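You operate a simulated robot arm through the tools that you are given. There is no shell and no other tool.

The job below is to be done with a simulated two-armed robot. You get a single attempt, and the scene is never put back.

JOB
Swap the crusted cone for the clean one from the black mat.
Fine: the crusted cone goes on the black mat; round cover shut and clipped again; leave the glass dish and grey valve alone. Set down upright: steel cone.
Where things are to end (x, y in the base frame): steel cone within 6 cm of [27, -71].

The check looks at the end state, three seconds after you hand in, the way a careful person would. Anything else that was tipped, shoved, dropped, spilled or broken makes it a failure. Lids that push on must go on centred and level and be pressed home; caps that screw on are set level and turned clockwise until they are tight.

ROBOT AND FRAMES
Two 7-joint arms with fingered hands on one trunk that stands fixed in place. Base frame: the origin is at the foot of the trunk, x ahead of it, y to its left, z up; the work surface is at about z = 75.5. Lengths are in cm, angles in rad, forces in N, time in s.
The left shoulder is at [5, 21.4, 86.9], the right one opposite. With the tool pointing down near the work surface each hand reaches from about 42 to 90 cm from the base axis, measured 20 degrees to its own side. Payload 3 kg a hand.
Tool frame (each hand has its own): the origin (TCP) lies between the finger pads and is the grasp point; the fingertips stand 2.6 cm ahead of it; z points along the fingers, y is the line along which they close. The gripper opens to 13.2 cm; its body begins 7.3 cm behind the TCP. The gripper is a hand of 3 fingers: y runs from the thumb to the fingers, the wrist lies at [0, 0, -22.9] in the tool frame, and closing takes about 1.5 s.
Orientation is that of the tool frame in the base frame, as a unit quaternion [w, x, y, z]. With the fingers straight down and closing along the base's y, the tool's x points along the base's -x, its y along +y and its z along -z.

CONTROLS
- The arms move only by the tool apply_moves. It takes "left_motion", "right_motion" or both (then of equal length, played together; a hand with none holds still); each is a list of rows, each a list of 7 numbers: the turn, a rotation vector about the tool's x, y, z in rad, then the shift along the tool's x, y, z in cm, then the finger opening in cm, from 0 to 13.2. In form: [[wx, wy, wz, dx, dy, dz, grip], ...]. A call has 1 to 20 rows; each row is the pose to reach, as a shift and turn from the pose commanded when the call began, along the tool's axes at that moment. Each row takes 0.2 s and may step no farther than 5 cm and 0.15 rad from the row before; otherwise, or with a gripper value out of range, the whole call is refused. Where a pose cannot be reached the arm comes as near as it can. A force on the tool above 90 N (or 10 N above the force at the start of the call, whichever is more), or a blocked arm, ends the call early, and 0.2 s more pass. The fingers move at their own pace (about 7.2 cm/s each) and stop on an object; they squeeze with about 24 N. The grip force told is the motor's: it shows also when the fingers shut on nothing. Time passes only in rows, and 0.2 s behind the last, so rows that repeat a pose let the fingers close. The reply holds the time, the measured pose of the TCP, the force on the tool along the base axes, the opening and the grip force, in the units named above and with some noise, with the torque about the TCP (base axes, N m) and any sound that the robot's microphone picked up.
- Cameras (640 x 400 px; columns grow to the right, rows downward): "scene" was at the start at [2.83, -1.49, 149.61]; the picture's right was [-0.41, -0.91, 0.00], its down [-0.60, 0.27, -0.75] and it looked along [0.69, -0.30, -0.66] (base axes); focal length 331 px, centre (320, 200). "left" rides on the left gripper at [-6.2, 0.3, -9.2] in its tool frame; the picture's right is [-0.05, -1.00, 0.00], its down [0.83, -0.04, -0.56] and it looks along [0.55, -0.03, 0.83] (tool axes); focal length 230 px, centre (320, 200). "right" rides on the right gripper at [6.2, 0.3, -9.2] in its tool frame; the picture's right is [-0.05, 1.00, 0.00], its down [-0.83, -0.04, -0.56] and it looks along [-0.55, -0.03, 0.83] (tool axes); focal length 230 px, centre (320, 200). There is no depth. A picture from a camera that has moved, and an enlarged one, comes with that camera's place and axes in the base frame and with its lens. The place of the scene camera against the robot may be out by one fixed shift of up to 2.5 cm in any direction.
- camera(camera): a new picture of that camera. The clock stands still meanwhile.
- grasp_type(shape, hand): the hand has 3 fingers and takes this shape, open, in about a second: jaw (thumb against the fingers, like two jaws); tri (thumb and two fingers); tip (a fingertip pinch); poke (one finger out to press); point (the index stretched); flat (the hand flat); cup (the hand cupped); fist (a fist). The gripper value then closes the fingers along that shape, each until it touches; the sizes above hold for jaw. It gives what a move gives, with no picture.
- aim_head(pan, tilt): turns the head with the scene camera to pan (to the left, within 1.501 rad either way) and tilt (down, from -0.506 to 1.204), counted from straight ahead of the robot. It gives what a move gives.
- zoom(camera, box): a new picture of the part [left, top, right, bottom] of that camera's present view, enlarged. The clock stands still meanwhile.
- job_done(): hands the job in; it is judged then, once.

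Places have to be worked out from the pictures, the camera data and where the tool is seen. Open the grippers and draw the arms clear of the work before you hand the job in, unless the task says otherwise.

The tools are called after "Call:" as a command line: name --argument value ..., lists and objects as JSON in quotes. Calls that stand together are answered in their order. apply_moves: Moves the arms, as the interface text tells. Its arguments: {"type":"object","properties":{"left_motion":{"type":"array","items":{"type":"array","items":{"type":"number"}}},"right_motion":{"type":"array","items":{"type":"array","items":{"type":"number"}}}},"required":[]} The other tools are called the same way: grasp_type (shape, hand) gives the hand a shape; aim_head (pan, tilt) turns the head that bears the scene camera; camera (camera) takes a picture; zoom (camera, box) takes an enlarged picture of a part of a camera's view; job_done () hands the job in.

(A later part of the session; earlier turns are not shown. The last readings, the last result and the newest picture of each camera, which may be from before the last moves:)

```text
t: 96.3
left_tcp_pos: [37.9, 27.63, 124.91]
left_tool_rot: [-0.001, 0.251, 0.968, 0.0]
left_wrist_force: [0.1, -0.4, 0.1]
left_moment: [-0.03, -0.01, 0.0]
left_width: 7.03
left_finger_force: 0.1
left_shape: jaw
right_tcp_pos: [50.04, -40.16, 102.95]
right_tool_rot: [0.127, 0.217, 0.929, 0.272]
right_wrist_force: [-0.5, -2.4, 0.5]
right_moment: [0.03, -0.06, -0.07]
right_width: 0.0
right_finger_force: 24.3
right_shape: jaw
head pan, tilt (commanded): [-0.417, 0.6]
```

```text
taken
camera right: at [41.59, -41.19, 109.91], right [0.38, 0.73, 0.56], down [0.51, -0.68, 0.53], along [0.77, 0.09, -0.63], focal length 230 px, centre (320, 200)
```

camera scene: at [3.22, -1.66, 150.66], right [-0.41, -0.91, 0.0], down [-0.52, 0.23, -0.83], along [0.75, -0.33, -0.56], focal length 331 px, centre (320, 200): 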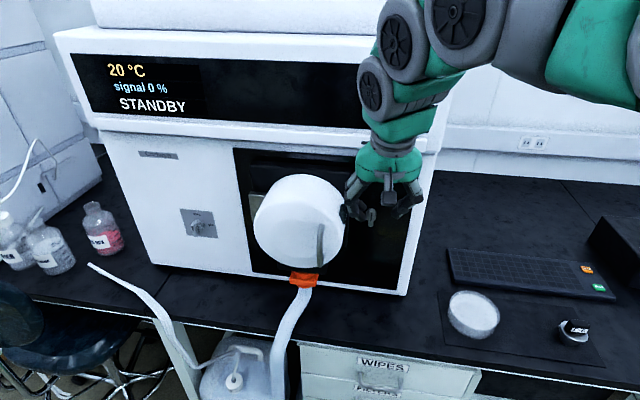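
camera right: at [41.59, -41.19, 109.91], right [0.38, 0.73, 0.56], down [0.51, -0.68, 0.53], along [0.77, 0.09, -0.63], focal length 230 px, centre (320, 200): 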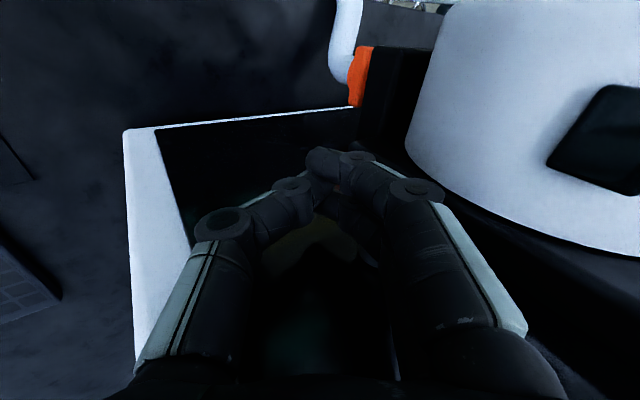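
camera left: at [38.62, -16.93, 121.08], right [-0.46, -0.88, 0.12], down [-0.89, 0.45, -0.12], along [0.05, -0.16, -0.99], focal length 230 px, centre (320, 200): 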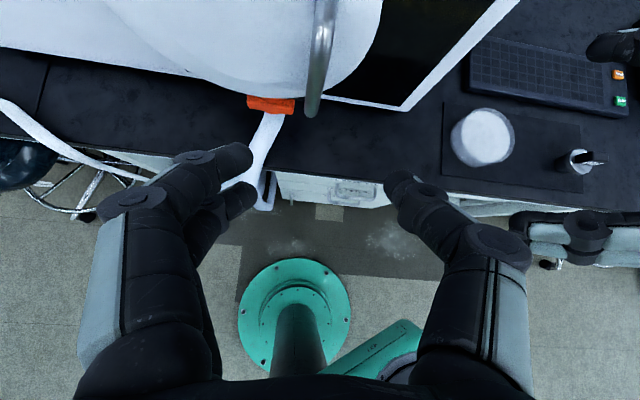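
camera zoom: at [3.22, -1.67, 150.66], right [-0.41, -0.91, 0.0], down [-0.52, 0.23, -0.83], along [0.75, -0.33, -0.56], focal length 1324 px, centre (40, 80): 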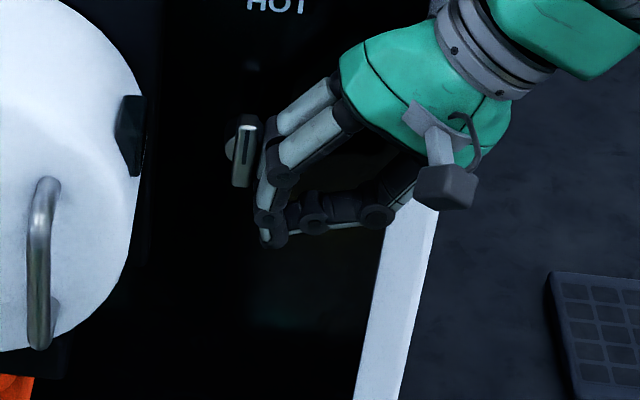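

Light contact at the bar's right side. I push left a further 0.5–1 cm in small steps and watch.

Call:
apply_moves --right_motion '[[0, 0, 0, 0, 0.41, 0.28, 0], [0, 0, 0, 0, 0.66, 0.45, 0]]'

Call:
zoom --camera "scene" --box '[360, 190, 420, 240]'

```text
t: 96.9
left_tcp_pos: [38.08, 27.7, 124.75]
left_tool_rot: [-0.001, 0.251, 0.968, 0.0]
left_wrist_force: [0.1, 0.2, -0.8]
left_moment: [0.01, -0.02, -0.01]
left_width: 7.01
left_finger_force: 0.0
left_shape: jaw
right_tcp_pos: [50.43, -39.46, 103.04]
right_tool_rot: [0.127, 0.217, 0.929, 0.272]
right_wrist_force: [-10.8, -14.4, 5.7]
right_moment: [0.52, -0.43, -0.14]
right_width: 0.0
right_finger_force: 24.1
right_shape: jaw
head pan, tilt (commanded): [-0.417, 0.6]
```

```text
8.00 times, centred on (390, 215) of scene
camera zoom: at [3.19, -1.69, 150.66], right [-0.41, -0.91, 0.0], down [-0.52, 0.23, -0.83], along [0.75, -0.33, -0.56], focal length 2648 px, centre (-240, 80)
```

zoom: 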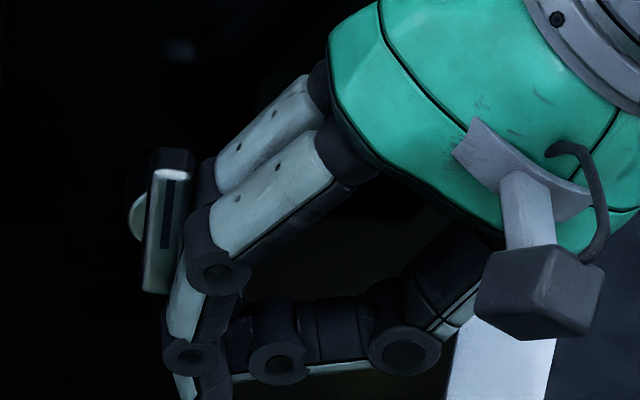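

The knuckle is pressing mid-bar (no turning moment). I back off slightly, lower 2.2 cm to press on the bar's lower end, and push again.

Call:
apply_moves --right_motion '[[0, 0, 0, 0, -1.2, -0.85, 0], [0, 0, 0, 0.26, -2.44, 0.95, 0], [0, 0, 0, 0.26, -1.9, 1.35, 0], [0, 0, 0, 0.26, -1.2, 1.82, 0]]'

Call:
zoom --camera "scene" --box '[360, 190, 420, 240]'

```text
t: 97.9
left_tcp_pos: [38.04, 27.71, 124.83]
left_tool_rot: [0.0, 0.25, 0.968, 0.0]
left_wrist_force: [0.3, -0.7, 0.1]
left_moment: [0.02, 0.0, 0.0]
left_width: 6.99
left_finger_force: 0.0
left_shape: jaw
right_tcp_pos: [50.39, -39.51, 100.89]
right_tool_rot: [0.128, 0.219, 0.929, 0.271]
right_wrist_force: [-15.6, -14.2, 3.9]
right_moment: [0.6, -0.65, -0.04]
right_width: 0.01
right_finger_force: 24.1
right_shape: jaw
head pan, tilt (commanded): [-0.417, 0.6]
```

```text
8.00 times, centred on (390, 215) of scene
camera zoom: at [3.18, -1.69, 150.66], right [-0.41, -0.91, 0.0], down [-0.52, 0.23, -0.83], along [0.75, -0.34, -0.56], focal length 2648 px, centre (-240, 80)
```

zoom: 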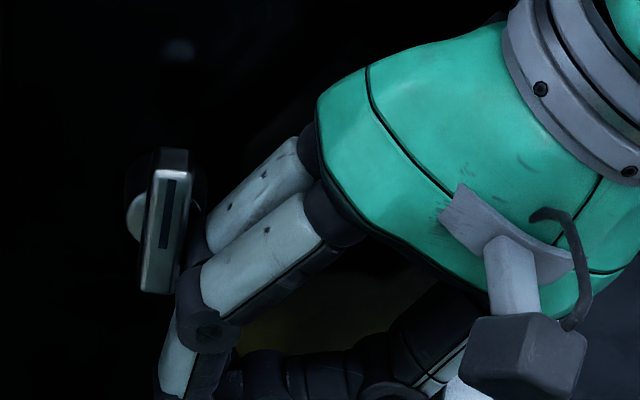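

Call:
apply_moves --right_motion '[[0, 0, 0, 0, -1.2, -0.85, 0], [0, 0, 0, 0.26, -2.44, 0.95, 0], [0, 0, 0, 0.26, -1.9, 1.35, 0], [0, 0, 0, 0.26, -1.1, 1.9, 0]]'

Call:
zoom --camera "scene" --box '[360, 190, 420, 240]'

```text
t: 98.9
left_tcp_pos: [38.1, 27.69, 124.87]
left_tool_rot: [-0.001, 0.251, 0.968, 0.0]
left_wrist_force: [-0.7, 0.7, -0.4]
left_moment: [0.0, -0.01, 0.02]
left_width: 7.0
left_finger_force: 0.0
left_shape: jaw
right_tcp_pos: [50.42, -39.27, 98.71]
right_tool_rot: [0.126, 0.218, 0.929, 0.271]
right_wrist_force: [-2.8, -3.2, -3.0]
right_moment: [0.09, -0.11, -0.03]
right_width: 0.02
right_finger_force: 24.0
right_shape: jaw
head pan, tilt (commanded): [-0.417, 0.6]
```

```text
8.00 times, centred on (390, 215) of scene
camera zoom: at [3.22, -1.67, 150.66], right [-0.41, -0.91, 0.0], down [-0.52, 0.23, -0.83], along [0.75, -0.33, -0.56], focal length 2648 px, centre (-240, 80)
```

zoom: 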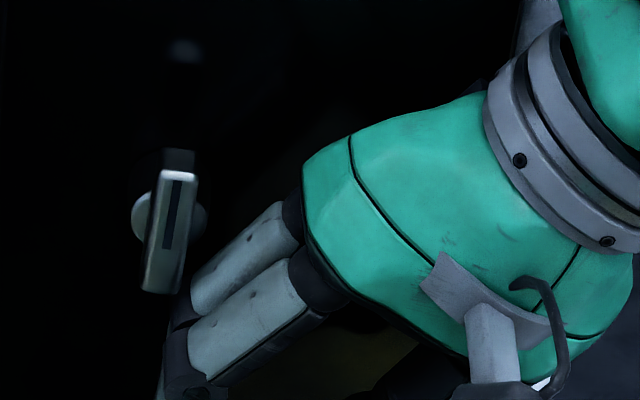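

Now the finger is at the bar's bottom end. I push left in small steps.

Call:
apply_moves --right_motion '[[0, 0, 0, 0, 0.41, 0.28, 0], [0, 0, 0, 0, 0.82, 0.57, 0]]'

Call:
zoom --camera "scene" --box '[360, 190, 420, 240]'

```text
t: 99.5
left_tcp_pos: [37.98, 27.66, 124.9]
left_tool_rot: [-0.001, 0.25, 0.968, 0.001]
left_wrist_force: [-0.1, 0.2, -1.0]
left_moment: [0.01, 0.04, 0.0]
left_width: 7.02
left_finger_force: 0.0
left_shape: jaw
right_tcp_pos: [51.02, -38.51, 98.73]
right_tool_rot: [0.127, 0.218, 0.929, 0.27]
right_wrist_force: [-8.4, -12.0, -3.9]
right_moment: [0.84, -0.49, -0.04]
right_width: 0.0
right_finger_force: 24.5
right_shape: jaw
head pan, tilt (commanded): [-0.417, 0.6]
```

```text
8.00 times, centred on (390, 215) of scene
camera zoom: at [3.2, -1.69, 150.66], right [-0.41, -0.91, 0.0], down [-0.52, 0.23, -0.83], along [0.75, -0.34, -0.56], focal length 2648 px, centre (-240, 80)
```

zoom: 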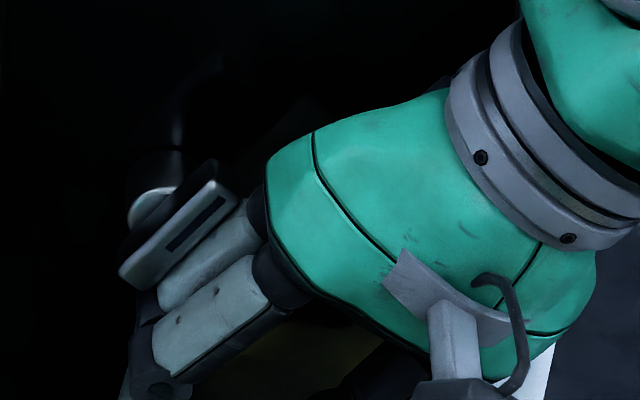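

The knob turns clockwise easily (about 45° now). I continue toward a quarter turn to see whether it frees the cover.

Call:
apply_moves --right_motion '[[0, 0, 0, 0, 0.41, 0.28, 0], [0, 0, 0, 0, 0.74, 0.51, 0], [0, 0, 0, -0.07, 1.08, 0.02, 0], [0, 0, 0, -0.15, 1.58, -0.35, 0]]'

Call:
zoom --camera "scene" --box '[360, 190, 420, 240]'

```text
t: 100.5
left_tcp_pos: [37.94, 27.67, 124.82]
left_tool_rot: [-0.001, 0.249, 0.968, 0.0]
left_wrist_force: [0.3, -0.2, -0.9]
left_moment: [-0.02, 0.01, -0.03]
left_width: 7.0
left_finger_force: 0.1
left_shape: jaw
right_tcp_pos: [51.04, -38.14, 99.26]
right_tool_rot: [0.123, 0.218, 0.932, 0.263]
right_wrist_force: [-36.0, -39.1, -25.5]
right_moment: [2.14, -1.91, -0.27]
right_width: 0.0
right_finger_force: 24.3
right_shape: jaw
head pan, tilt (commanded): [-0.417, 0.6]
stopped in row 4 (right hand): the force on the tool passed its limit at 92 N (the readings are from after the stop); the commanded pose is now the measured one
```

```text
8.00 times, centred on (390, 215) of scene
camera zoom: at [3.18, -1.73, 150.66], right [-0.41, -0.91, 0.0], down [-0.52, 0.23, -0.83], along [0.75, -0.33, -0.56], focal length 2648 px, centre (-240, 80)
```

zoom: 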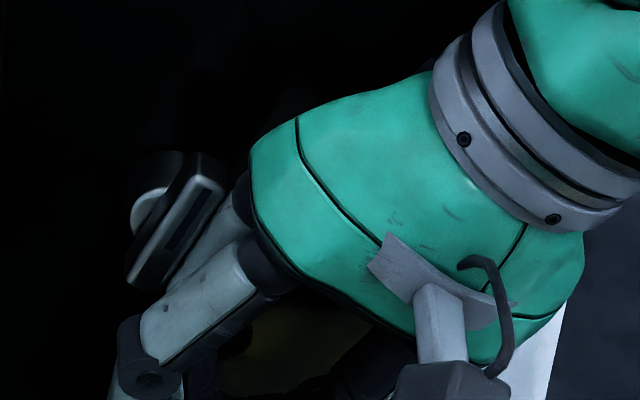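

The palm also hit the bar's other end and jammed, so I retreat at once along the reverse direction.

Call:
apply_moves --right_motion '[[0, 0, 0, 0, -0.8, -0.6, 0], [0, 0, 0, 0.1, -2.5, -1.2, 0], [0, 0, 0, 0.1, -4.5, -2.7, 0]]'

Call:
zoom --camera "scene" --box '[330, 180, 450, 280]'

Call:
zoom --camera "scene" --box '[360, 190, 420, 240]'

```text
t: 101.3
left_tcp_pos: [38.07, 27.76, 124.71]
left_tool_rot: [-0.001, 0.249, 0.968, 0.0]
left_wrist_force: [-0.6, 0.0, 0.4]
left_moment: [-0.03, 0.03, -0.01]
left_width: 7.03
left_finger_force: 0.1
left_shape: jaw
right_tcp_pos: [48.64, -42.31, 99.23]
right_tool_rot: [0.125, 0.217, 0.931, 0.267]
right_wrist_force: [0.0, -0.5, -0.1]
right_moment: [0.04, 0.0, -0.02]
right_width: 0.01
right_finger_force: 24.5
right_shape: jaw
head pan, tilt (commanded): [-0.417, 0.6]
```

```text
4.00 times, centred on (390, 230) of scene
camera zoom: at [3.22, -1.66, 150.66], right [-0.4, -0.91, 0.0], down [-0.52, 0.23, -0.83], along [0.75, -0.33, -0.56], focal length 1324 px, centre (40, 80)
```

zoom: 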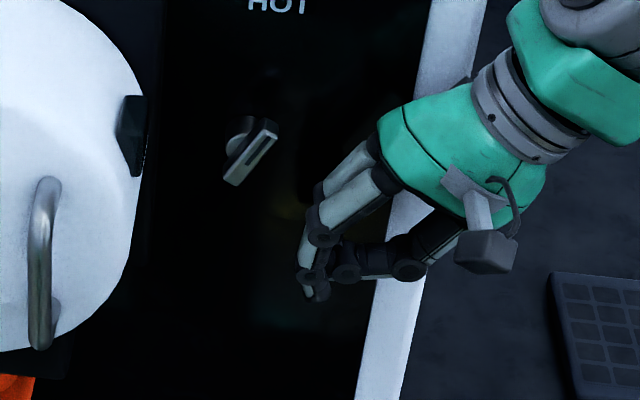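

```text
8.00 times, centred on (390, 215) of scene
camera zoom: at [3.22, -1.66, 150.66], right [-0.4, -0.91, 0.0], down [-0.52, 0.23, -0.83], along [0.75, -0.33, -0.56], focal length 2648 px, centre (-240, 80)
```

zoom: 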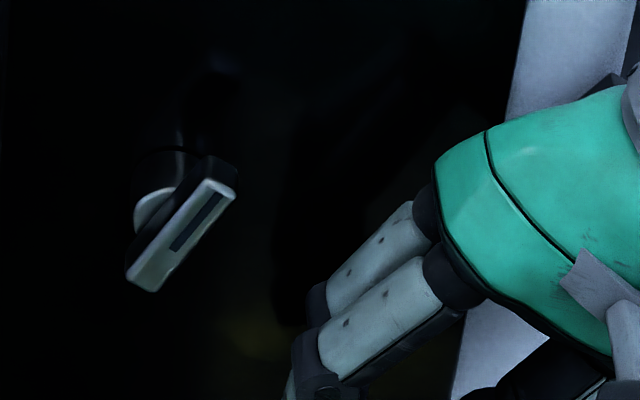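

The knob stays at ~42°, so it turns freely with friction. I go above its right-hand end and press down to complete the quarter turn.

Call:
apply_moves --right_motion '[[0, 0, 0, -0.48, 0.61, -4.4, 0], [0, 0, 0, -0.95, 2.87, -7.67, 0], [0, 0, 0, -1.46, 5.29, -11.19, 0], [0, 0, 0, -1.47, 7.3, -9.8, 0], [0, 0, 0, -1.47, 9.28, -8.43, 0]]'

Call:
zoom --camera "scene" --box '[340, 170, 440, 250]'

Call:
camera --camera "right"

```text
t: 102.5
left_tcp_pos: [37.97, 27.43, 124.87]
left_tool_rot: [0.0, 0.252, 0.968, 0.001]
left_wrist_force: [-0.4, 0.4, 0.5]
left_moment: [0.0, 0.0, -0.02]
left_width: 7.01
left_finger_force: 0.1
left_shape: jaw
right_tcp_pos: [49.72, -40.54, 111.63]
right_tool_rot: [0.13, 0.222, 0.93, 0.264]
right_wrist_force: [-16.6, 0.7, 1.5]
right_moment: [-0.15, -1.89, -1.3]
right_width: 0.02
right_finger_force: 24.6
right_shape: jaw
head pan, tilt (commanded): [-0.417, 0.6]
```

```text
5.00 times, centred on (390, 210) of scene
camera zoom: at [3.0, -1.78, 150.66], right [-0.41, -0.91, 0.0], down [-0.51, 0.23, -0.83], along [0.75, -0.34, -0.56], focal length 1655 px, centre (-30, 150)
```

zoom: 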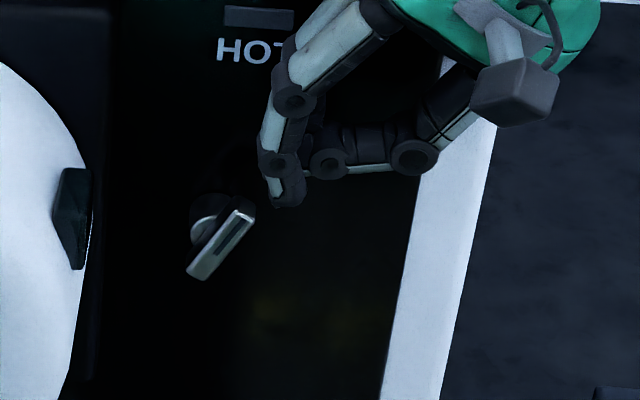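

```text
taken
camera right: at [41.29, -41.38, 118.59], right [0.39, 0.73, 0.56], down [0.51, -0.68, 0.54], along [0.77, 0.07, -0.64], focal length 230 px, centre (320, 200)
```

right: 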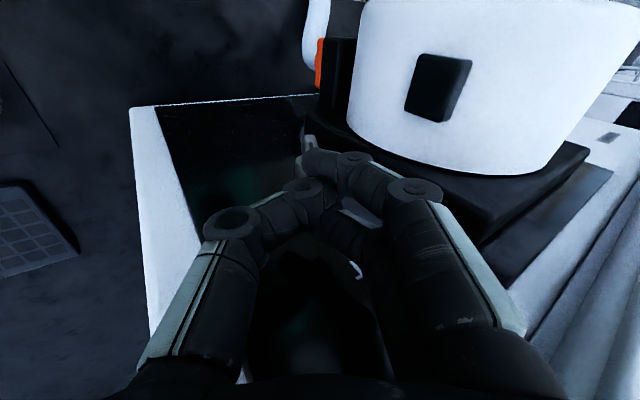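

The upper hand is touching the ledge (about 16 N). I pull back 2 cm and tilt the hand forward so the wrist clears the ledge.

Call:
apply_moves --right_motion '[[0, 0, 0, 2, 0.14, -0.2, 0], [0, -0.13, 0, 3, 0.2, -0.3, 0], [0, -0.26, 0, 3, 0.2, -0.3, 0]]'

Call:
zoom --camera "scene" --box '[340, 170, 440, 250]'

```text
t: 103.3
left_tcp_pos: [38.02, 27.75, 124.81]
left_tool_rot: [-0.001, 0.25, 0.968, 0.001]
left_wrist_force: [0.1, -0.4, 0.3]
left_moment: [0.03, 0.0, -0.01]
left_width: 7.0
left_finger_force: 0.1
left_shape: jaw
right_tcp_pos: [47.47, -38.2, 111.49]
right_tool_rot: [0.244, 0.249, 0.907, 0.236]
right_wrist_force: [-0.5, -0.1, 1.0]
right_moment: [-0.03, -0.04, 0.0]
right_width: 0.01
right_finger_force: 24.2
right_shape: jaw
head pan, tilt (commanded): [-0.417, 0.6]
```

```text
5.00 times, centred on (390, 210) of scene
camera zoom: at [3.22, -1.66, 150.66], right [-0.4, -0.91, 0.0], down [-0.52, 0.23, -0.83], along [0.75, -0.33, -0.56], focal length 1655 px, centre (-30, 150)
```

zoom: 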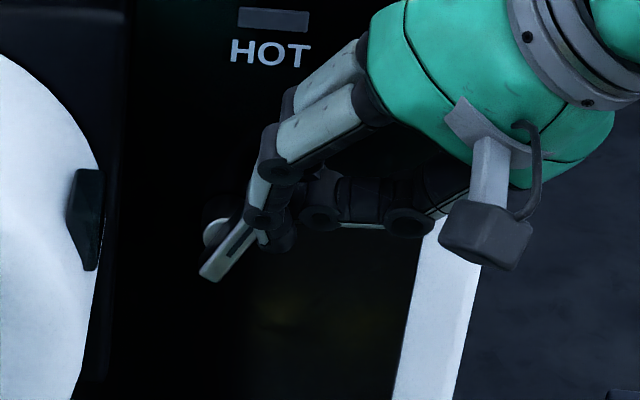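

Call:
apply_moves --right_motion '[[0, 0, 0, -1.9, -0.2, 0.65, 0], [0, 0, 0, -3.87, -0.46, 1.3, 0], [0, 0, 0, -3.55, -1.0, 2.07, 0]]'

Call:
zoom --camera "scene" --box '[340, 170, 440, 250]'

Call:
camera --camera "right"

```text
t: 104.1
left_tcp_pos: [38.01, 27.64, 124.87]
left_tool_rot: [-0.001, 0.249, 0.968, 0.0]
left_wrist_force: [-1.0, 0.3, 0.5]
left_moment: [-0.05, 0.01, -0.04]
left_width: 7.03
left_finger_force: 0.1
left_shape: jaw
right_tcp_pos: [50.88, -40.53, 110.4]
right_tool_rot: [0.244, 0.25, 0.907, 0.235]
right_wrist_force: [1.0, 0.0, -0.1]
right_moment: [0.02, 0.01, 0.01]
right_width: 0.02
right_finger_force: 24.6
right_shape: jaw
head pan, tilt (commanded): [-0.417, 0.6]
```

```text
5.00 times, centred on (390, 210) of scene
camera zoom: at [3.22, -1.66, 150.66], right [-0.41, -0.91, 0.0], down [-0.52, 0.23, -0.83], along [0.75, -0.33, -0.56], focal length 1655 px, centre (-30, 150)
```

zoom: 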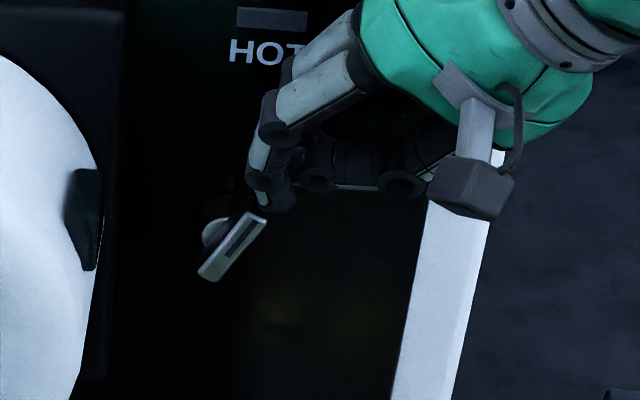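

```text
taken
camera right: at [41.24, -39.57, 115.59], right [0.38, 0.73, 0.57], down [0.3, -0.67, 0.67], along [0.88, -0.08, -0.48], focal length 230 px, centre (320, 200)
```

right: 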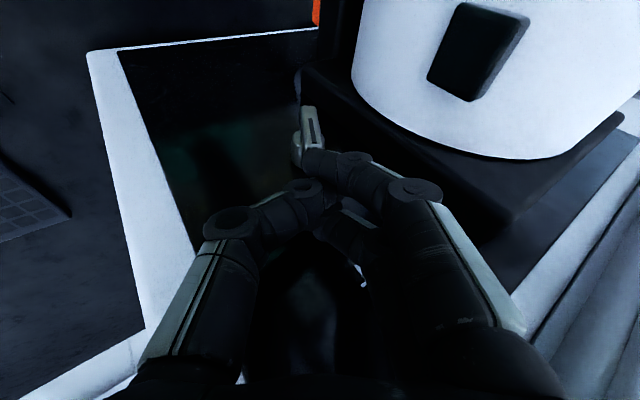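

The fingertips are just above the bar's right end. I press down about 2.3 cm in steps.

Call:
apply_moves --right_motion '[[0, 0, 0, 0.26, -0.44, 0.62, 0], [0, 0, 0, 0.5, -0.88, 1.23, 0], [0, 0, 0, 0.75, -1.27, 1.77, 0]]'

Call:
zoom --camera "scene" --box '[340, 170, 440, 250]'

```text
t: 104.9
left_tcp_pos: [37.99, 27.68, 124.79]
left_tool_rot: [-0.001, 0.251, 0.968, 0.0]
left_wrist_force: [0.1, -0.1, 1.0]
left_moment: [0.07, 0.0, 0.02]
left_width: 6.99
left_finger_force: 0.1
left_shape: jaw
right_tcp_pos: [50.97, -40.69, 108.08]
right_tool_rot: [0.245, 0.25, 0.907, 0.236]
right_wrist_force: [-6.7, -7.4, 4.0]
right_moment: [-0.1, 0.16, 0.08]
right_width: 0.01
right_finger_force: 24.6
right_shape: jaw
head pan, tilt (commanded): [-0.417, 0.6]
```

```text
5.00 times, centred on (390, 210) of scene
camera zoom: at [3.2, -1.67, 150.66], right [-0.41, -0.91, 0.0], down [-0.52, 0.23, -0.83], along [0.75, -0.33, -0.56], focal length 1655 px, centre (-30, 150)
```

zoom: 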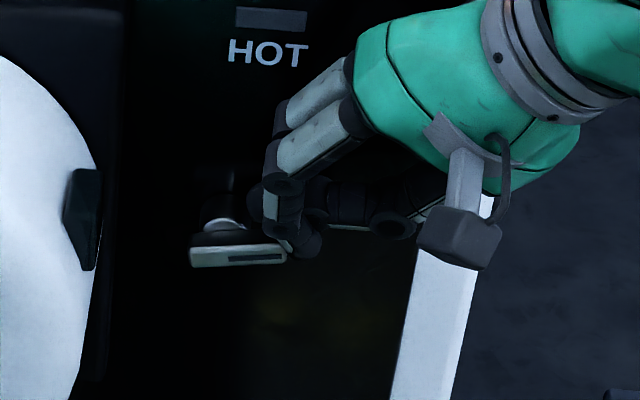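

The knob is now horizontal with the mark to the right. I lift the hand away and check the cover and display.

Call:
apply_moves --right_motion '[[0, 0, 0, -0.4, -0.2, -2, 0], [0, 0, 0, 1.5, -0.5, -5, 2], [0, 0, 0, 5, -1, -7, 5], [0, 0, 0, 9, -1.5, -8, 7]]'

Call:
camera --camera "scene"

Call:
zoom --camera "scene" --box '[240, 150, 420, 290]'

```text
t: 105.9
left_tcp_pos: [37.88, 27.62, 124.86]
left_tool_rot: [0.0, 0.249, 0.969, 0.001]
left_wrist_force: [0.3, 0.8, 0.3]
left_moment: [-0.04, -0.03, 0.01]
left_width: 7.02
left_finger_force: 0.1
left_shape: jaw
right_tcp_pos: [39.11, -38.9, 110.44]
right_tool_rot: [0.245, 0.251, 0.907, 0.236]
right_wrist_force: [-0.2, -0.4, -0.5]
right_moment: [-0.03, -0.01, -0.02]
right_width: 5.93
right_finger_force: 0.1
right_shape: jaw
head pan, tilt (commanded): [-0.417, 0.6]
```

```text
taken
camera scene: at [3.22, -1.65, 150.66], right [-0.4, -0.91, 0.0], down [-0.52, 0.23, -0.83], along [0.75, -0.33, -0.56], focal length 331 px, centre (320, 200)
```

scene: 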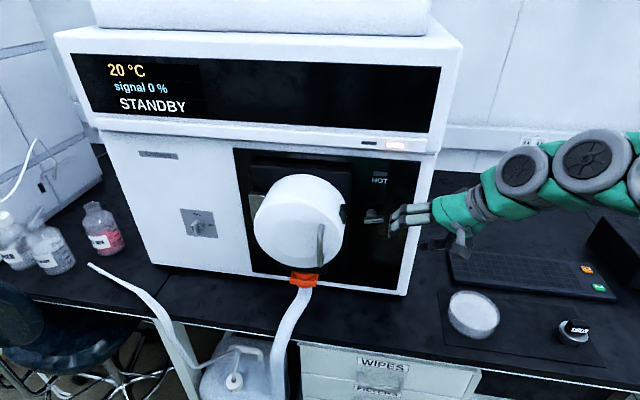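

```text
2.86 times, centred on (330, 220) of scene
camera zoom: at [3.22, -1.65, 150.66], right [-0.4, -0.91, 0.0], down [-0.52, 0.23, -0.83], along [0.75, -0.33, -0.56], focal length 946 px, centre (291, 143)
```

zoom: 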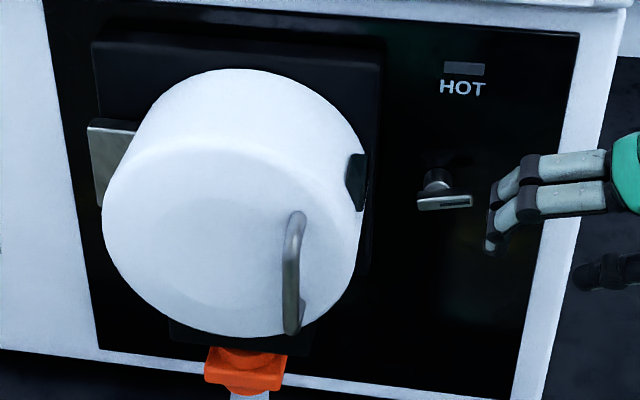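

The knob is now horizontal; display unchanged. I return the right hand above the handle to test whether the cover is free.

Call:
apply_moves --right_motion '[[0, 0.13, 0, 1, 1.5, -2.6, 7], [0, 0.26, 0, 2.1, 3, -5.2, 7]]'

Call:
apply_moves --right_motion '[[0.12, 0, 0, 0.4, 3.9, 0.54, 7], [0.24, 0, 0, 0.8, 7.8, 1.08, 7], [0.36, 0, 0, 1.2, 11.7, 1.62, 7], [0.48, 0, 0, 1.6, 15.6, 2.16, 7], [0.6, 0, 0, 2, 19.55, 2.7, 7]]'

Call:
camera --camera "right"

```text
t: 106.5
left_tcp_pos: [37.94, 27.63, 124.78]
left_tool_rot: [-0.001, 0.25, 0.968, 0.0]
left_wrist_force: [0.0, 1.3, 0.8]
left_moment: [-0.02, -0.01, 0.0]
left_width: 6.99
left_finger_force: 0.2
left_shape: jaw
right_tcp_pos: [35.74, -36.94, 115.25]
right_tool_rot: [0.123, 0.216, 0.931, 0.267]
right_wrist_force: [-0.2, -1.2, 0.0]
right_moment: [0.0, 0.01, -0.01]
right_width: 6.94
right_finger_force: 0.0
right_shape: jaw
head pan, tilt (commanded): [-0.417, 0.6]
```

```text
t: 107.7
left_tcp_pos: [38.04, 27.78, 124.86]
left_tool_rot: [-0.001, 0.249, 0.968, 0.001]
left_wrist_force: [-0.5, 0.6, 0.5]
left_moment: [0.02, 0.02, 0.0]
left_width: 6.99
left_finger_force: 0.0
left_shape: jaw
right_tcp_pos: [41.37, -19.96, 123.78]
right_tool_rot: [0.057, 0.245, 0.968, -0.022]
right_wrist_force: [0.1, -0.5, -0.6]
right_moment: [0.01, -0.01, 0.02]
right_width: 6.96
right_finger_force: 0.1
right_shape: jaw
head pan, tilt (commanded): [-0.417, 0.6]
```

```text
taken
camera right: at [35.31, -16.11, 132.16], right [0.52, 0.85, -0.01], down [0.65, -0.39, 0.65], along [0.55, -0.34, -0.76], focal length 230 px, centre (320, 200)
```

right: 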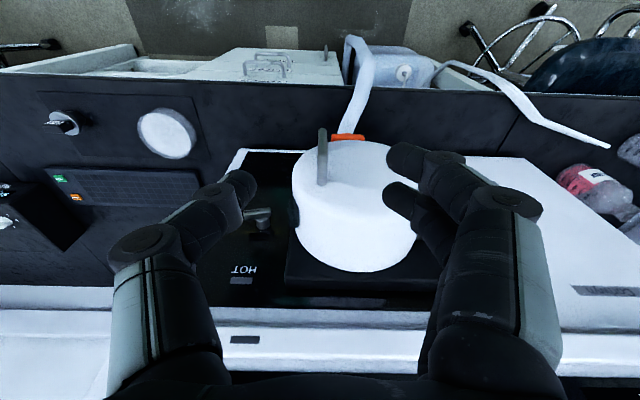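

Call:
apply_moves --right_motion '[[0, -0.04, 0, 0.43, 0, 3.55, 7], [0, -0.08, 0, 0.86, 0, 7.1, 7], [0, -0.12, 0, 1.29, 0.05, 10.6, 7], [0, -0.15, 0, 1.7, 0.1, 14.2, 7], [0, -0.18, 0, 2.13, 0.1, 17.7, 7]]'

Call:
apply_moves --right_motion '[[0, 0, 0, -1.9, 0, 0.58, 7], [0, 0, 0, -3.8, 0, 1.16, 7], [0, 0, 0, -5.7, 0, 1.75, 7], [0, 0, 0, -5.7, 0, 1.75, 7]]'

Call:
camera --camera "right"

```text
t: 108.9
left_tcp_pos: [38.02, 27.71, 124.84]
left_tool_rot: [-0.002, 0.25, 0.968, 0.001]
left_wrist_force: [0.5, -0.9, 0.5]
left_moment: [0.02, 0.0, 0.03]
left_width: 6.99
left_finger_force: 0.1
left_shape: jaw
right_tcp_pos: [41.28, -19.71, 105.91]
right_tool_rot: [0.143, 0.242, 0.959, -0.042]
right_wrist_force: [-0.1, 0.0, -0.2]
right_moment: [-0.04, 0.0, 0.01]
right_width: 6.95
right_finger_force: 0.1
right_shape: jaw
head pan, tilt (commanded): [-0.417, 0.6]
```

```text
t: 109.9
left_tcp_pos: [38.02, 27.8, 124.82]
left_tool_rot: [0.0, 0.25, 0.968, 0.001]
left_wrist_force: [1.0, 1.8, 1.3]
left_moment: [0.02, 0.02, 0.03]
left_width: 7.03
left_finger_force: 0.0
left_shape: jaw
right_tcp_pos: [46.49, -22.87, 105.8]
right_tool_rot: [0.142, 0.241, 0.959, -0.042]
right_wrist_force: [-0.5, -0.3, 0.7]
right_moment: [0.0, 0.01, 0.04]
right_width: 6.97
right_finger_force: 0.0
right_shape: jaw
head pan, tilt (commanded): [-0.417, 0.6]
```

```text
taken
camera right: at [39.25, -18.45, 112.79], right [0.52, 0.86, 0.0], down [0.54, -0.33, 0.77], along [0.66, -0.4, -0.63], focal length 230 px, centre (320, 200)
```

right: 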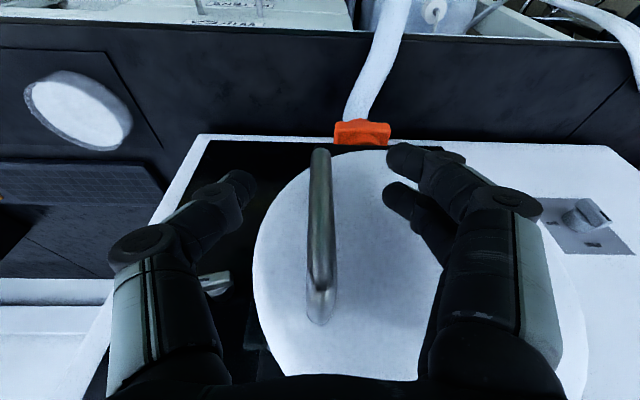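

Bar between the fingers again; I close and pull slightly as before.

Call:
apply_moves --right_motion '[[0, 0, 0, 0, 0, 0, 5], [0, 0, 0, 0, 0, 0, 3], [0, 0, 0, 0, 0, 0, 1.5], [0, 0, 0, 0, 0, 0, 0], [0, 0, 0, 0, 0, 0, 0], [0, 0, 0, 0, 0, 0, 0], [0, 0, 0, 0, 0, 0, 0], [0, 0, 0, 0.2, 0, -0.06, 0], [0, 0, 0, 0.4, 0, -0.12, 0], [0, 0, 0, 0.6, 0, -0.18, 0], [0, 0, 0, 0.8, 0, -0.24, 0]]'

Call:
camera --camera "right"

```text
t: 112.3
left_tcp_pos: [38.09, 27.67, 124.88]
left_tool_rot: [0.0, 0.25, 0.968, 0.001]
left_wrist_force: [-0.6, 0.6, 0.0]
left_moment: [0.05, 0.0, -0.03]
left_width: 6.99
left_finger_force: 0.1
left_shape: jaw
right_tcp_pos: [45.96, -22.36, 105.89]
right_tool_rot: [0.143, 0.241, 0.959, -0.041]
right_wrist_force: [13.6, 3.2, -4.0]
right_moment: [0.16, -0.14, -0.04]
right_width: 0.0
right_finger_force: 24.0
right_shape: jaw
head pan, tilt (commanded): [-0.417, 0.6]
```

```text
taken
camera right: at [38.67, -17.97, 112.83], right [0.52, 0.86, 0.0], down [0.54, -0.33, 0.78], along [0.66, -0.4, -0.63], focal length 230 px, centre (320, 200)
```

right: 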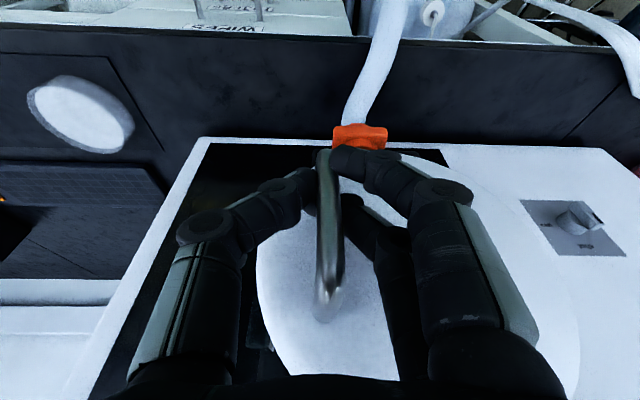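

Lower resistance this time (14 N over 0.7 cm). I keep pulling gently another 2 cm.

Call:
apply_moves --right_motion '[[0, 0, 0, 0.5, 0.05, -0.15, 0], [0, 0, 0, 1, 0.1, -0.3, 0], [0, 0, 0, 1.5, 0.2, -0.46, 0], [0, 0, 0, 2, 0.3, -0.6, 0]]'

Call:
camera --camera "right"

Call:
camera --camera "scene"

```text
t: 113.3
left_tcp_pos: [38.04, 27.82, 124.8]
left_tool_rot: [0.0, 0.249, 0.968, -0.001]
left_wrist_force: [0.7, 1.1, 1.0]
left_moment: [-0.01, 0.02, -0.02]
left_width: 7.01
left_finger_force: 0.0
left_shape: jaw
right_tcp_pos: [44.47, -21.16, 106.05]
right_tool_rot: [0.144, 0.24, 0.959, -0.041]
right_wrist_force: [59.5, 13.1, 17.8]
right_moment: [0.68, -0.61, -0.7]
right_width: 0.01
right_finger_force: 23.9
right_shape: jaw
head pan, tilt (commanded): [-0.417, 0.6]
```

```text
taken
camera right: at [37.12, -16.73, 112.93], right [0.52, 0.86, 0.01], down [0.54, -0.33, 0.78], along [0.67, -0.4, -0.63], focal length 230 px, centre (320, 200)
```

right: 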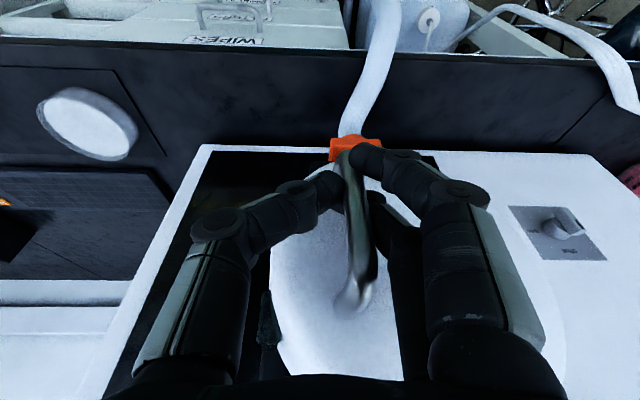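

```text
taken
camera scene: at [3.32, -1.63, 150.66], right [-0.4, -0.91, 0.0], down [-0.52, 0.23, -0.82], along [0.75, -0.33, -0.57], focal length 331 px, centre (320, 200)
```

scene: 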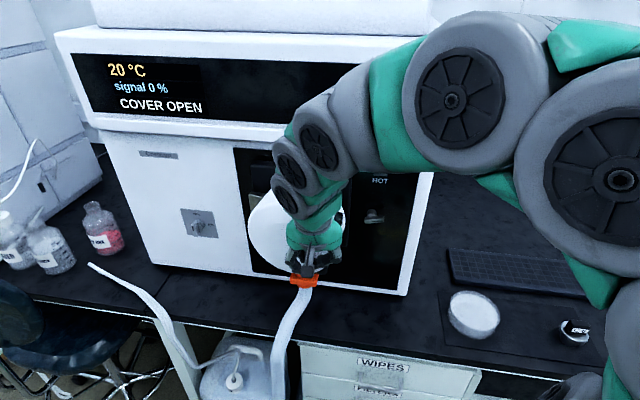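

The display now says COVER OPEN — so the steel turn-knob is the cover's clip. I follow the hinge arc: move left along with the handle to relieve the side load and swing the cover further.

Call:
apply_moves --right_motion '[[0, 0, 0, 0, 1, 0, 0], [0, 0, 0, 0, 2, 0, 0], [0, 0, 0, 0.86, 3.1, -0.27, 0], [0, 0, 0, 2.1, 4.9, -0.65, 0]]'

Call:
camera --camera "right"

Call:
camera --camera "scene"

```text
t: 114.3
left_tcp_pos: [38.07, 27.79, 124.77]
left_tool_rot: [-0.002, 0.25, 0.968, 0.001]
left_wrist_force: [0.2, 0.6, -0.6]
left_moment: [-0.01, 0.01, 0.01]
left_width: 7.04
left_finger_force: 0.1
left_shape: jaw
right_tcp_pos: [44.59, -15.75, 105.85]
right_tool_rot: [0.14, 0.241, 0.959, -0.043]
right_wrist_force: [-8.0, -0.3, 18.9]
right_moment: [0.23, 0.09, -0.12]
right_width: 0.23
right_finger_force: 23.9
right_shape: jaw
head pan, tilt (commanded): [-0.417, 0.6]
```

```text
taken
camera right: at [37.31, -11.4, 112.78], right [0.52, 0.85, 0.0], down [0.54, -0.33, 0.77], along [0.66, -0.4, -0.63], focal length 230 px, centre (320, 200)
```

right: 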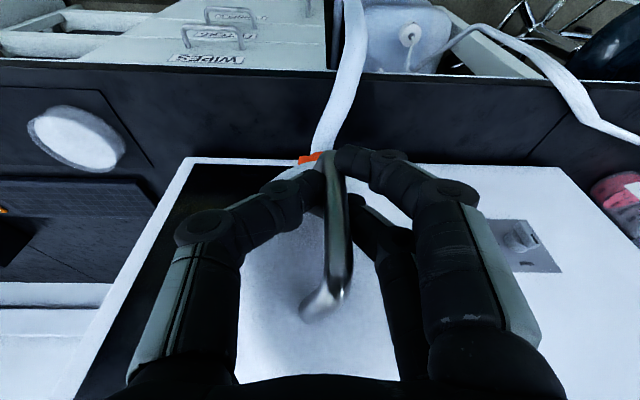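

```text
taken
camera scene: at [3.19, -1.65, 150.66], right [-0.41, -0.91, 0.0], down [-0.52, 0.23, -0.83], along [0.75, -0.33, -0.56], focal length 331 px, centre (320, 200)
```

scene: 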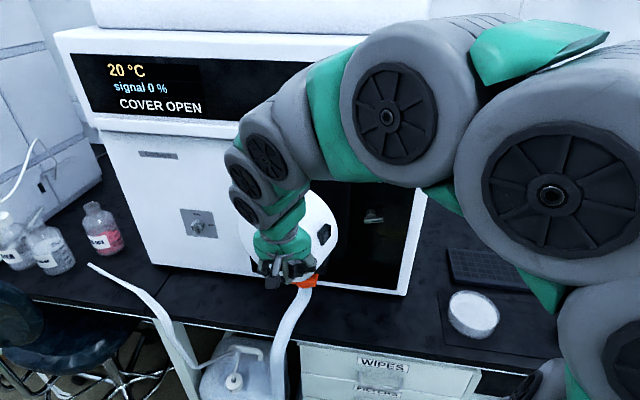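

The cover swings open smoothly. I continue along the arc to about 45°.

Call:
apply_moves --right_motion '[[0, 0, 0, 0.67, 1.6, -0.2, 0], [0, 0, 0, 1.34, 3.3, -0.41, 0], [0, 0, 0, 2.1, 5.6, -0.65, 0], [0, 0, 0, 2.67, 8.5, -0.83, 0]]'

Call:
camera --camera "right"

Call:
camera --camera "scene"

```text
t: 115.3
left_tcp_pos: [37.98, 27.69, 124.76]
left_tool_rot: [0.0, 0.25, 0.968, 0.0]
left_wrist_force: [0.5, -0.3, -0.6]
left_moment: [0.0, -0.02, 0.0]
left_width: 6.99
left_finger_force: 0.1
left_shape: jaw
right_tcp_pos: [46.12, -7.25, 105.73]
right_tool_rot: [0.143, 0.243, 0.959, -0.043]
right_wrist_force: [-13.3, -8.8, 19.0]
right_moment: [-1.58, -0.78, -2.65]
right_width: 0.03
right_finger_force: 24.1
right_shape: jaw
head pan, tilt (commanded): [-0.417, 0.6]
```

```text
taken
camera right: at [38.86, -2.81, 112.72], right [0.52, 0.85, 0.0], down [0.54, -0.33, 0.78], along [0.66, -0.4, -0.63], focal length 230 px, centre (320, 200)
```

right: 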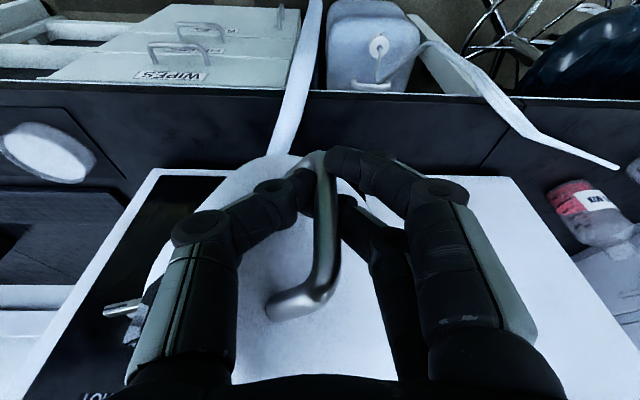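

```text
taken
camera scene: at [3.17, -1.67, 150.66], right [-0.41, -0.91, 0.0], down [-0.52, 0.23, -0.83], along [0.75, -0.33, -0.56], focal length 331 px, centre (320, 200)
```

scene: 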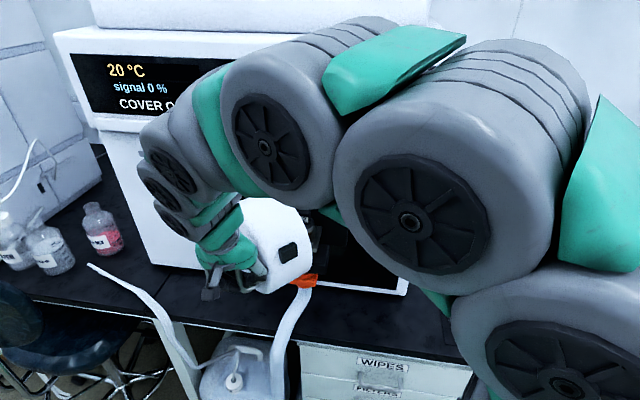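

The cover is about 45° open. I release the handle and back off, then look.

Call:
apply_moves --right_motion '[[0, 0, 0, 0, 0, 0, 3], [0, 0, 0, 0, 0, 0, 6], [0, 0, 0, 0, 0, 0, 8], [0, 0, 0, 0, 0, 0, 9], [0, 0, 0, 2, -0.5, -1.5, 9], [0, 0, 0, 4, -1.5, -4, 9], [0, 0, 0, 4, -3, -8, 9], [0, 0, 0, 3, -5, -12, 9]]'

Call:
camera --camera "right"

Call:
camera --camera "scene"

```text
t: 117.1
left_tcp_pos: [38.04, 27.77, 124.77]
left_tool_rot: [-0.001, 0.249, 0.968, 0.0]
left_wrist_force: [-0.2, 0.0, 0.7]
left_moment: [-0.01, -0.01, -0.01]
left_width: 7.0
left_finger_force: 0.0
left_shape: jaw
right_tcp_pos: [38.15, -8.53, 116.4]
right_tool_rot: [0.142, 0.241, 0.959, -0.041]
right_wrist_force: [-0.5, 0.4, 0.4]
right_moment: [-0.01, 0.02, -0.01]
right_width: 8.99
right_finger_force: 0.0
right_shape: jaw
head pan, tilt (commanded): [-0.417, 0.6]
```

```text
taken
camera right: at [30.86, -4.11, 123.35], right [0.52, 0.86, 0.0], down [0.54, -0.33, 0.77], along [0.66, -0.4, -0.63], focal length 230 px, centre (320, 200)
```

right: 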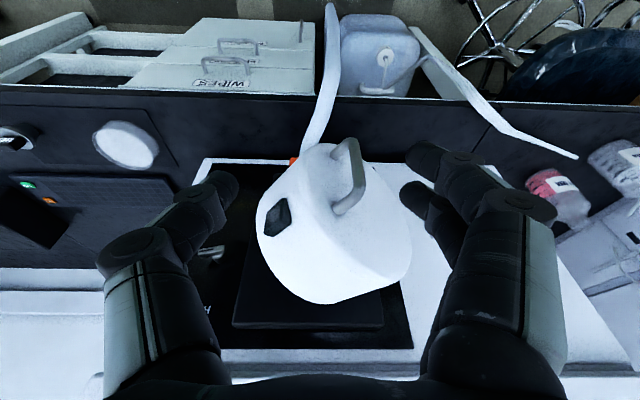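

```text
taken
camera scene: at [3.22, -1.66, 150.66], right [-0.41, -0.91, 0.0], down [-0.52, 0.23, -0.83], along [0.75, -0.33, -0.56], focal length 331 px, centre (320, 200)
```

scene: 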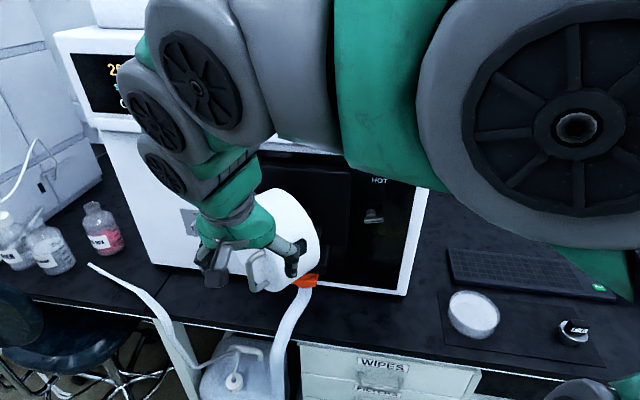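

The cover stays where it is. I raise the right hand over to the right side of the opened cover, to push its rim further left from inside.

Call:
apply_moves --right_motion '[[0, 0, 0, -1.43, 0, -4.79, 9], [0, 0, 0, -2.86, -3, -9.58, 7], [0, 0, 0, -4.78, -7, -9.0, 4], [0, 0, 0, -7.65, -11, -8.15, 0], [0, 0, 0, -10.5, -15, -7.3, 0], [0, 0, 0, -10.5, -15, -7.3, 0]]'

Call:
camera --camera "right"

Call:
camera --camera "scene"

```text
refused: row 2 steps farther than a row can; nothing moved
```

```text
taken
camera right: at [30.86, -4.11, 123.35], right [0.52, 0.86, 0.0], down [0.54, -0.33, 0.77], along [0.66, -0.4, -0.63], focal length 230 px, centre (320, 200)
```

right: 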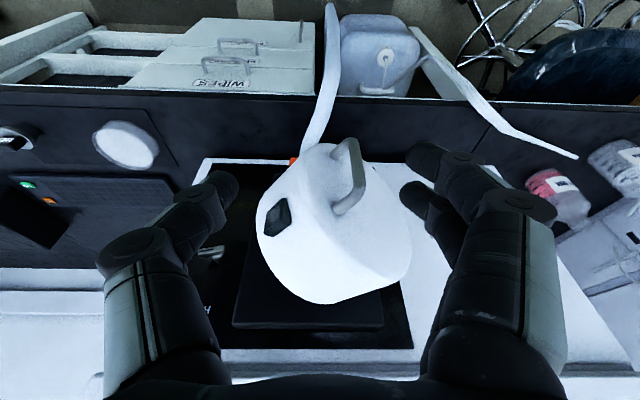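

```text
taken
camera scene: at [3.22, -1.66, 150.66], right [-0.41, -0.91, 0.0], down [-0.52, 0.23, -0.83], along [0.75, -0.33, -0.56], focal length 331 px, centre (320, 200)
```

scene: 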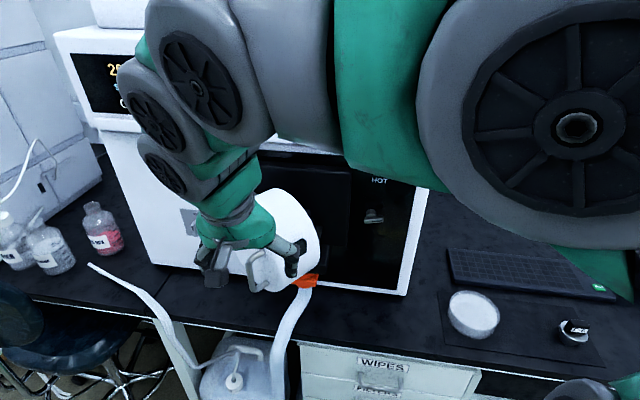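

That call was refused for too large a step; I repeat it with smaller steps.

Call:
apply_moves --right_motion '[[0, 0, 0, -1.2, 0, -4.0, 9], [0, 0, 0, -2.3, -1.5, -7.6, 7], [0, 0, 0, -3, -4.5, -9.5, 4], [0, 0, 0, -4.78, -8, -9.0, 2], [0, 0, 0, -7.4, -11.5, -8.2, 0], [0, 0, 0, -10.0, -15, -7.4, 0], [0, 0, 0, -10.5, -15.2, -7.3, 0]]'

Call:
camera --camera "right"

Call:
camera --camera "scene"

```text
t: 118.7
left_tcp_pos: [38.01, 27.74, 124.83]
left_tool_rot: [-0.001, 0.25, 0.968, 0.0]
left_wrist_force: [-0.5, 0.7, 0.5]
left_moment: [-0.01, 0.03, 0.0]
left_width: 7.02
left_finger_force: 0.1
left_shape: jaw
right_tcp_pos: [38.26, -25.21, 126.6]
right_tool_rot: [0.142, 0.241, 0.959, -0.042]
right_wrist_force: [0.7, -0.4, -0.8]
right_moment: [0.03, -0.02, 0.0]
right_width: 0.02
right_finger_force: 23.7
right_shape: jaw
head pan, tilt (commanded): [-0.417, 0.6]
```

```text
taken
camera right: at [30.89, -20.82, 133.61], right [0.52, 0.86, 0.0], down [0.54, -0.33, 0.77], along [0.66, -0.4, -0.63], focal length 230 px, centre (320, 200)
```

right: 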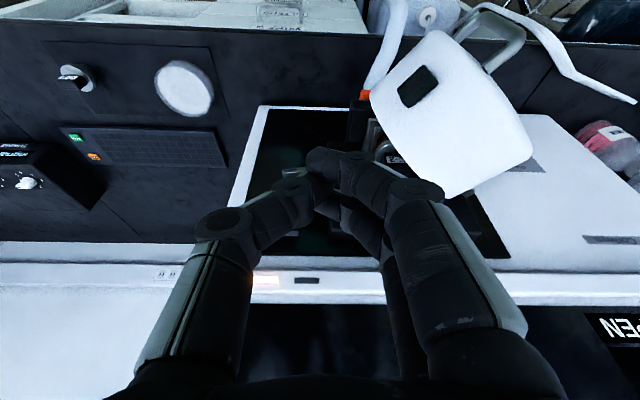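

```text
taken
camera scene: at [3.22, -1.66, 150.66], right [-0.41, -0.91, 0.0], down [-0.52, 0.23, -0.83], along [0.75, -0.33, -0.56], focal length 331 px, centre (320, 200)
```

scene: 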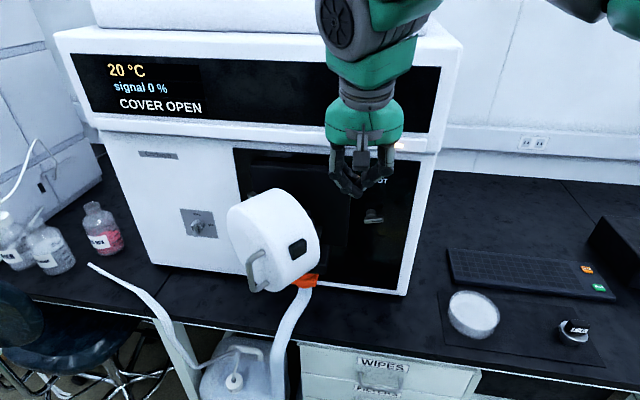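

The cover is open about 45°, the interior partly visible. I go down with the closed hand to the right of the rim edge.

Call:
apply_moves --right_motion '[[0, 0, 0, -3.35, 0, 1.0, 0], [0, 0, 0, -6.7, 0, 2.0, 0], [0, 0, 0, -5.5, 0, 6, 0], [0, 0, 0, -4.3, 0, 10, 0], [0, 0, 0, -3.15, 0, 13.9, 0], [0, 0, 0, -1.95, 0, 17.9, 0]]'

Call:
camera --camera "right"

Call:
zoom --camera "scene" --box '[200, 150, 420, 310]'

```text
t: 120.1
left_tcp_pos: [37.88, 27.75, 124.84]
left_tool_rot: [-0.001, 0.25, 0.968, 0.0]
left_wrist_force: [-0.1, 0.2, 0.6]
left_moment: [-0.01, -0.01, 0.0]
left_width: 7.0
left_finger_force: 0.1
left_shape: jaw
right_tcp_pos: [44.35, -28.78, 110.22]
right_tool_rot: [0.142, 0.242, 0.959, -0.041]
right_wrist_force: [-0.3, -0.7, 0.0]
right_moment: [0.02, -0.03, 0.0]
right_width: 0.01
right_finger_force: 23.8
right_shape: jaw
head pan, tilt (commanded): [-0.417, 0.6]
```

```text
taken
camera right: at [37.01, -24.31, 117.15], right [0.52, 0.86, 0.0], down [0.54, -0.33, 0.77], along [0.66, -0.4, -0.63], focal length 230 px, centre (320, 200)
```

right: 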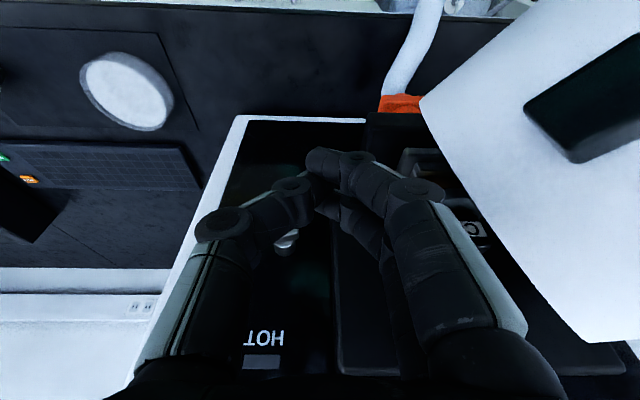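

```text
2.50 times, centred on (310, 230) of scene
camera zoom: at [3.22, -1.66, 150.66], right [-0.41, -0.91, 0.0], down [-0.52, 0.23, -0.83], along [0.75, -0.33, -0.56], focal length 828 px, centre (345, 125)
```

zoom: 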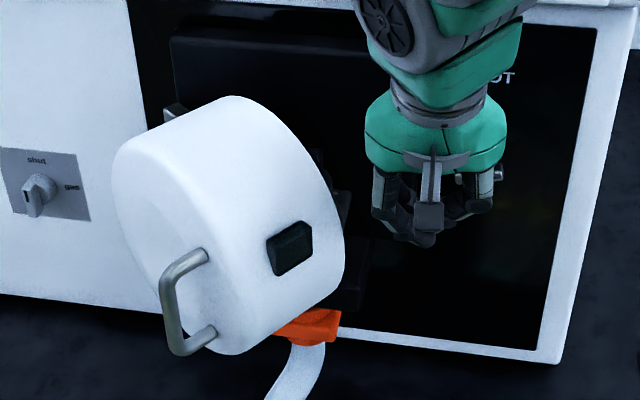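

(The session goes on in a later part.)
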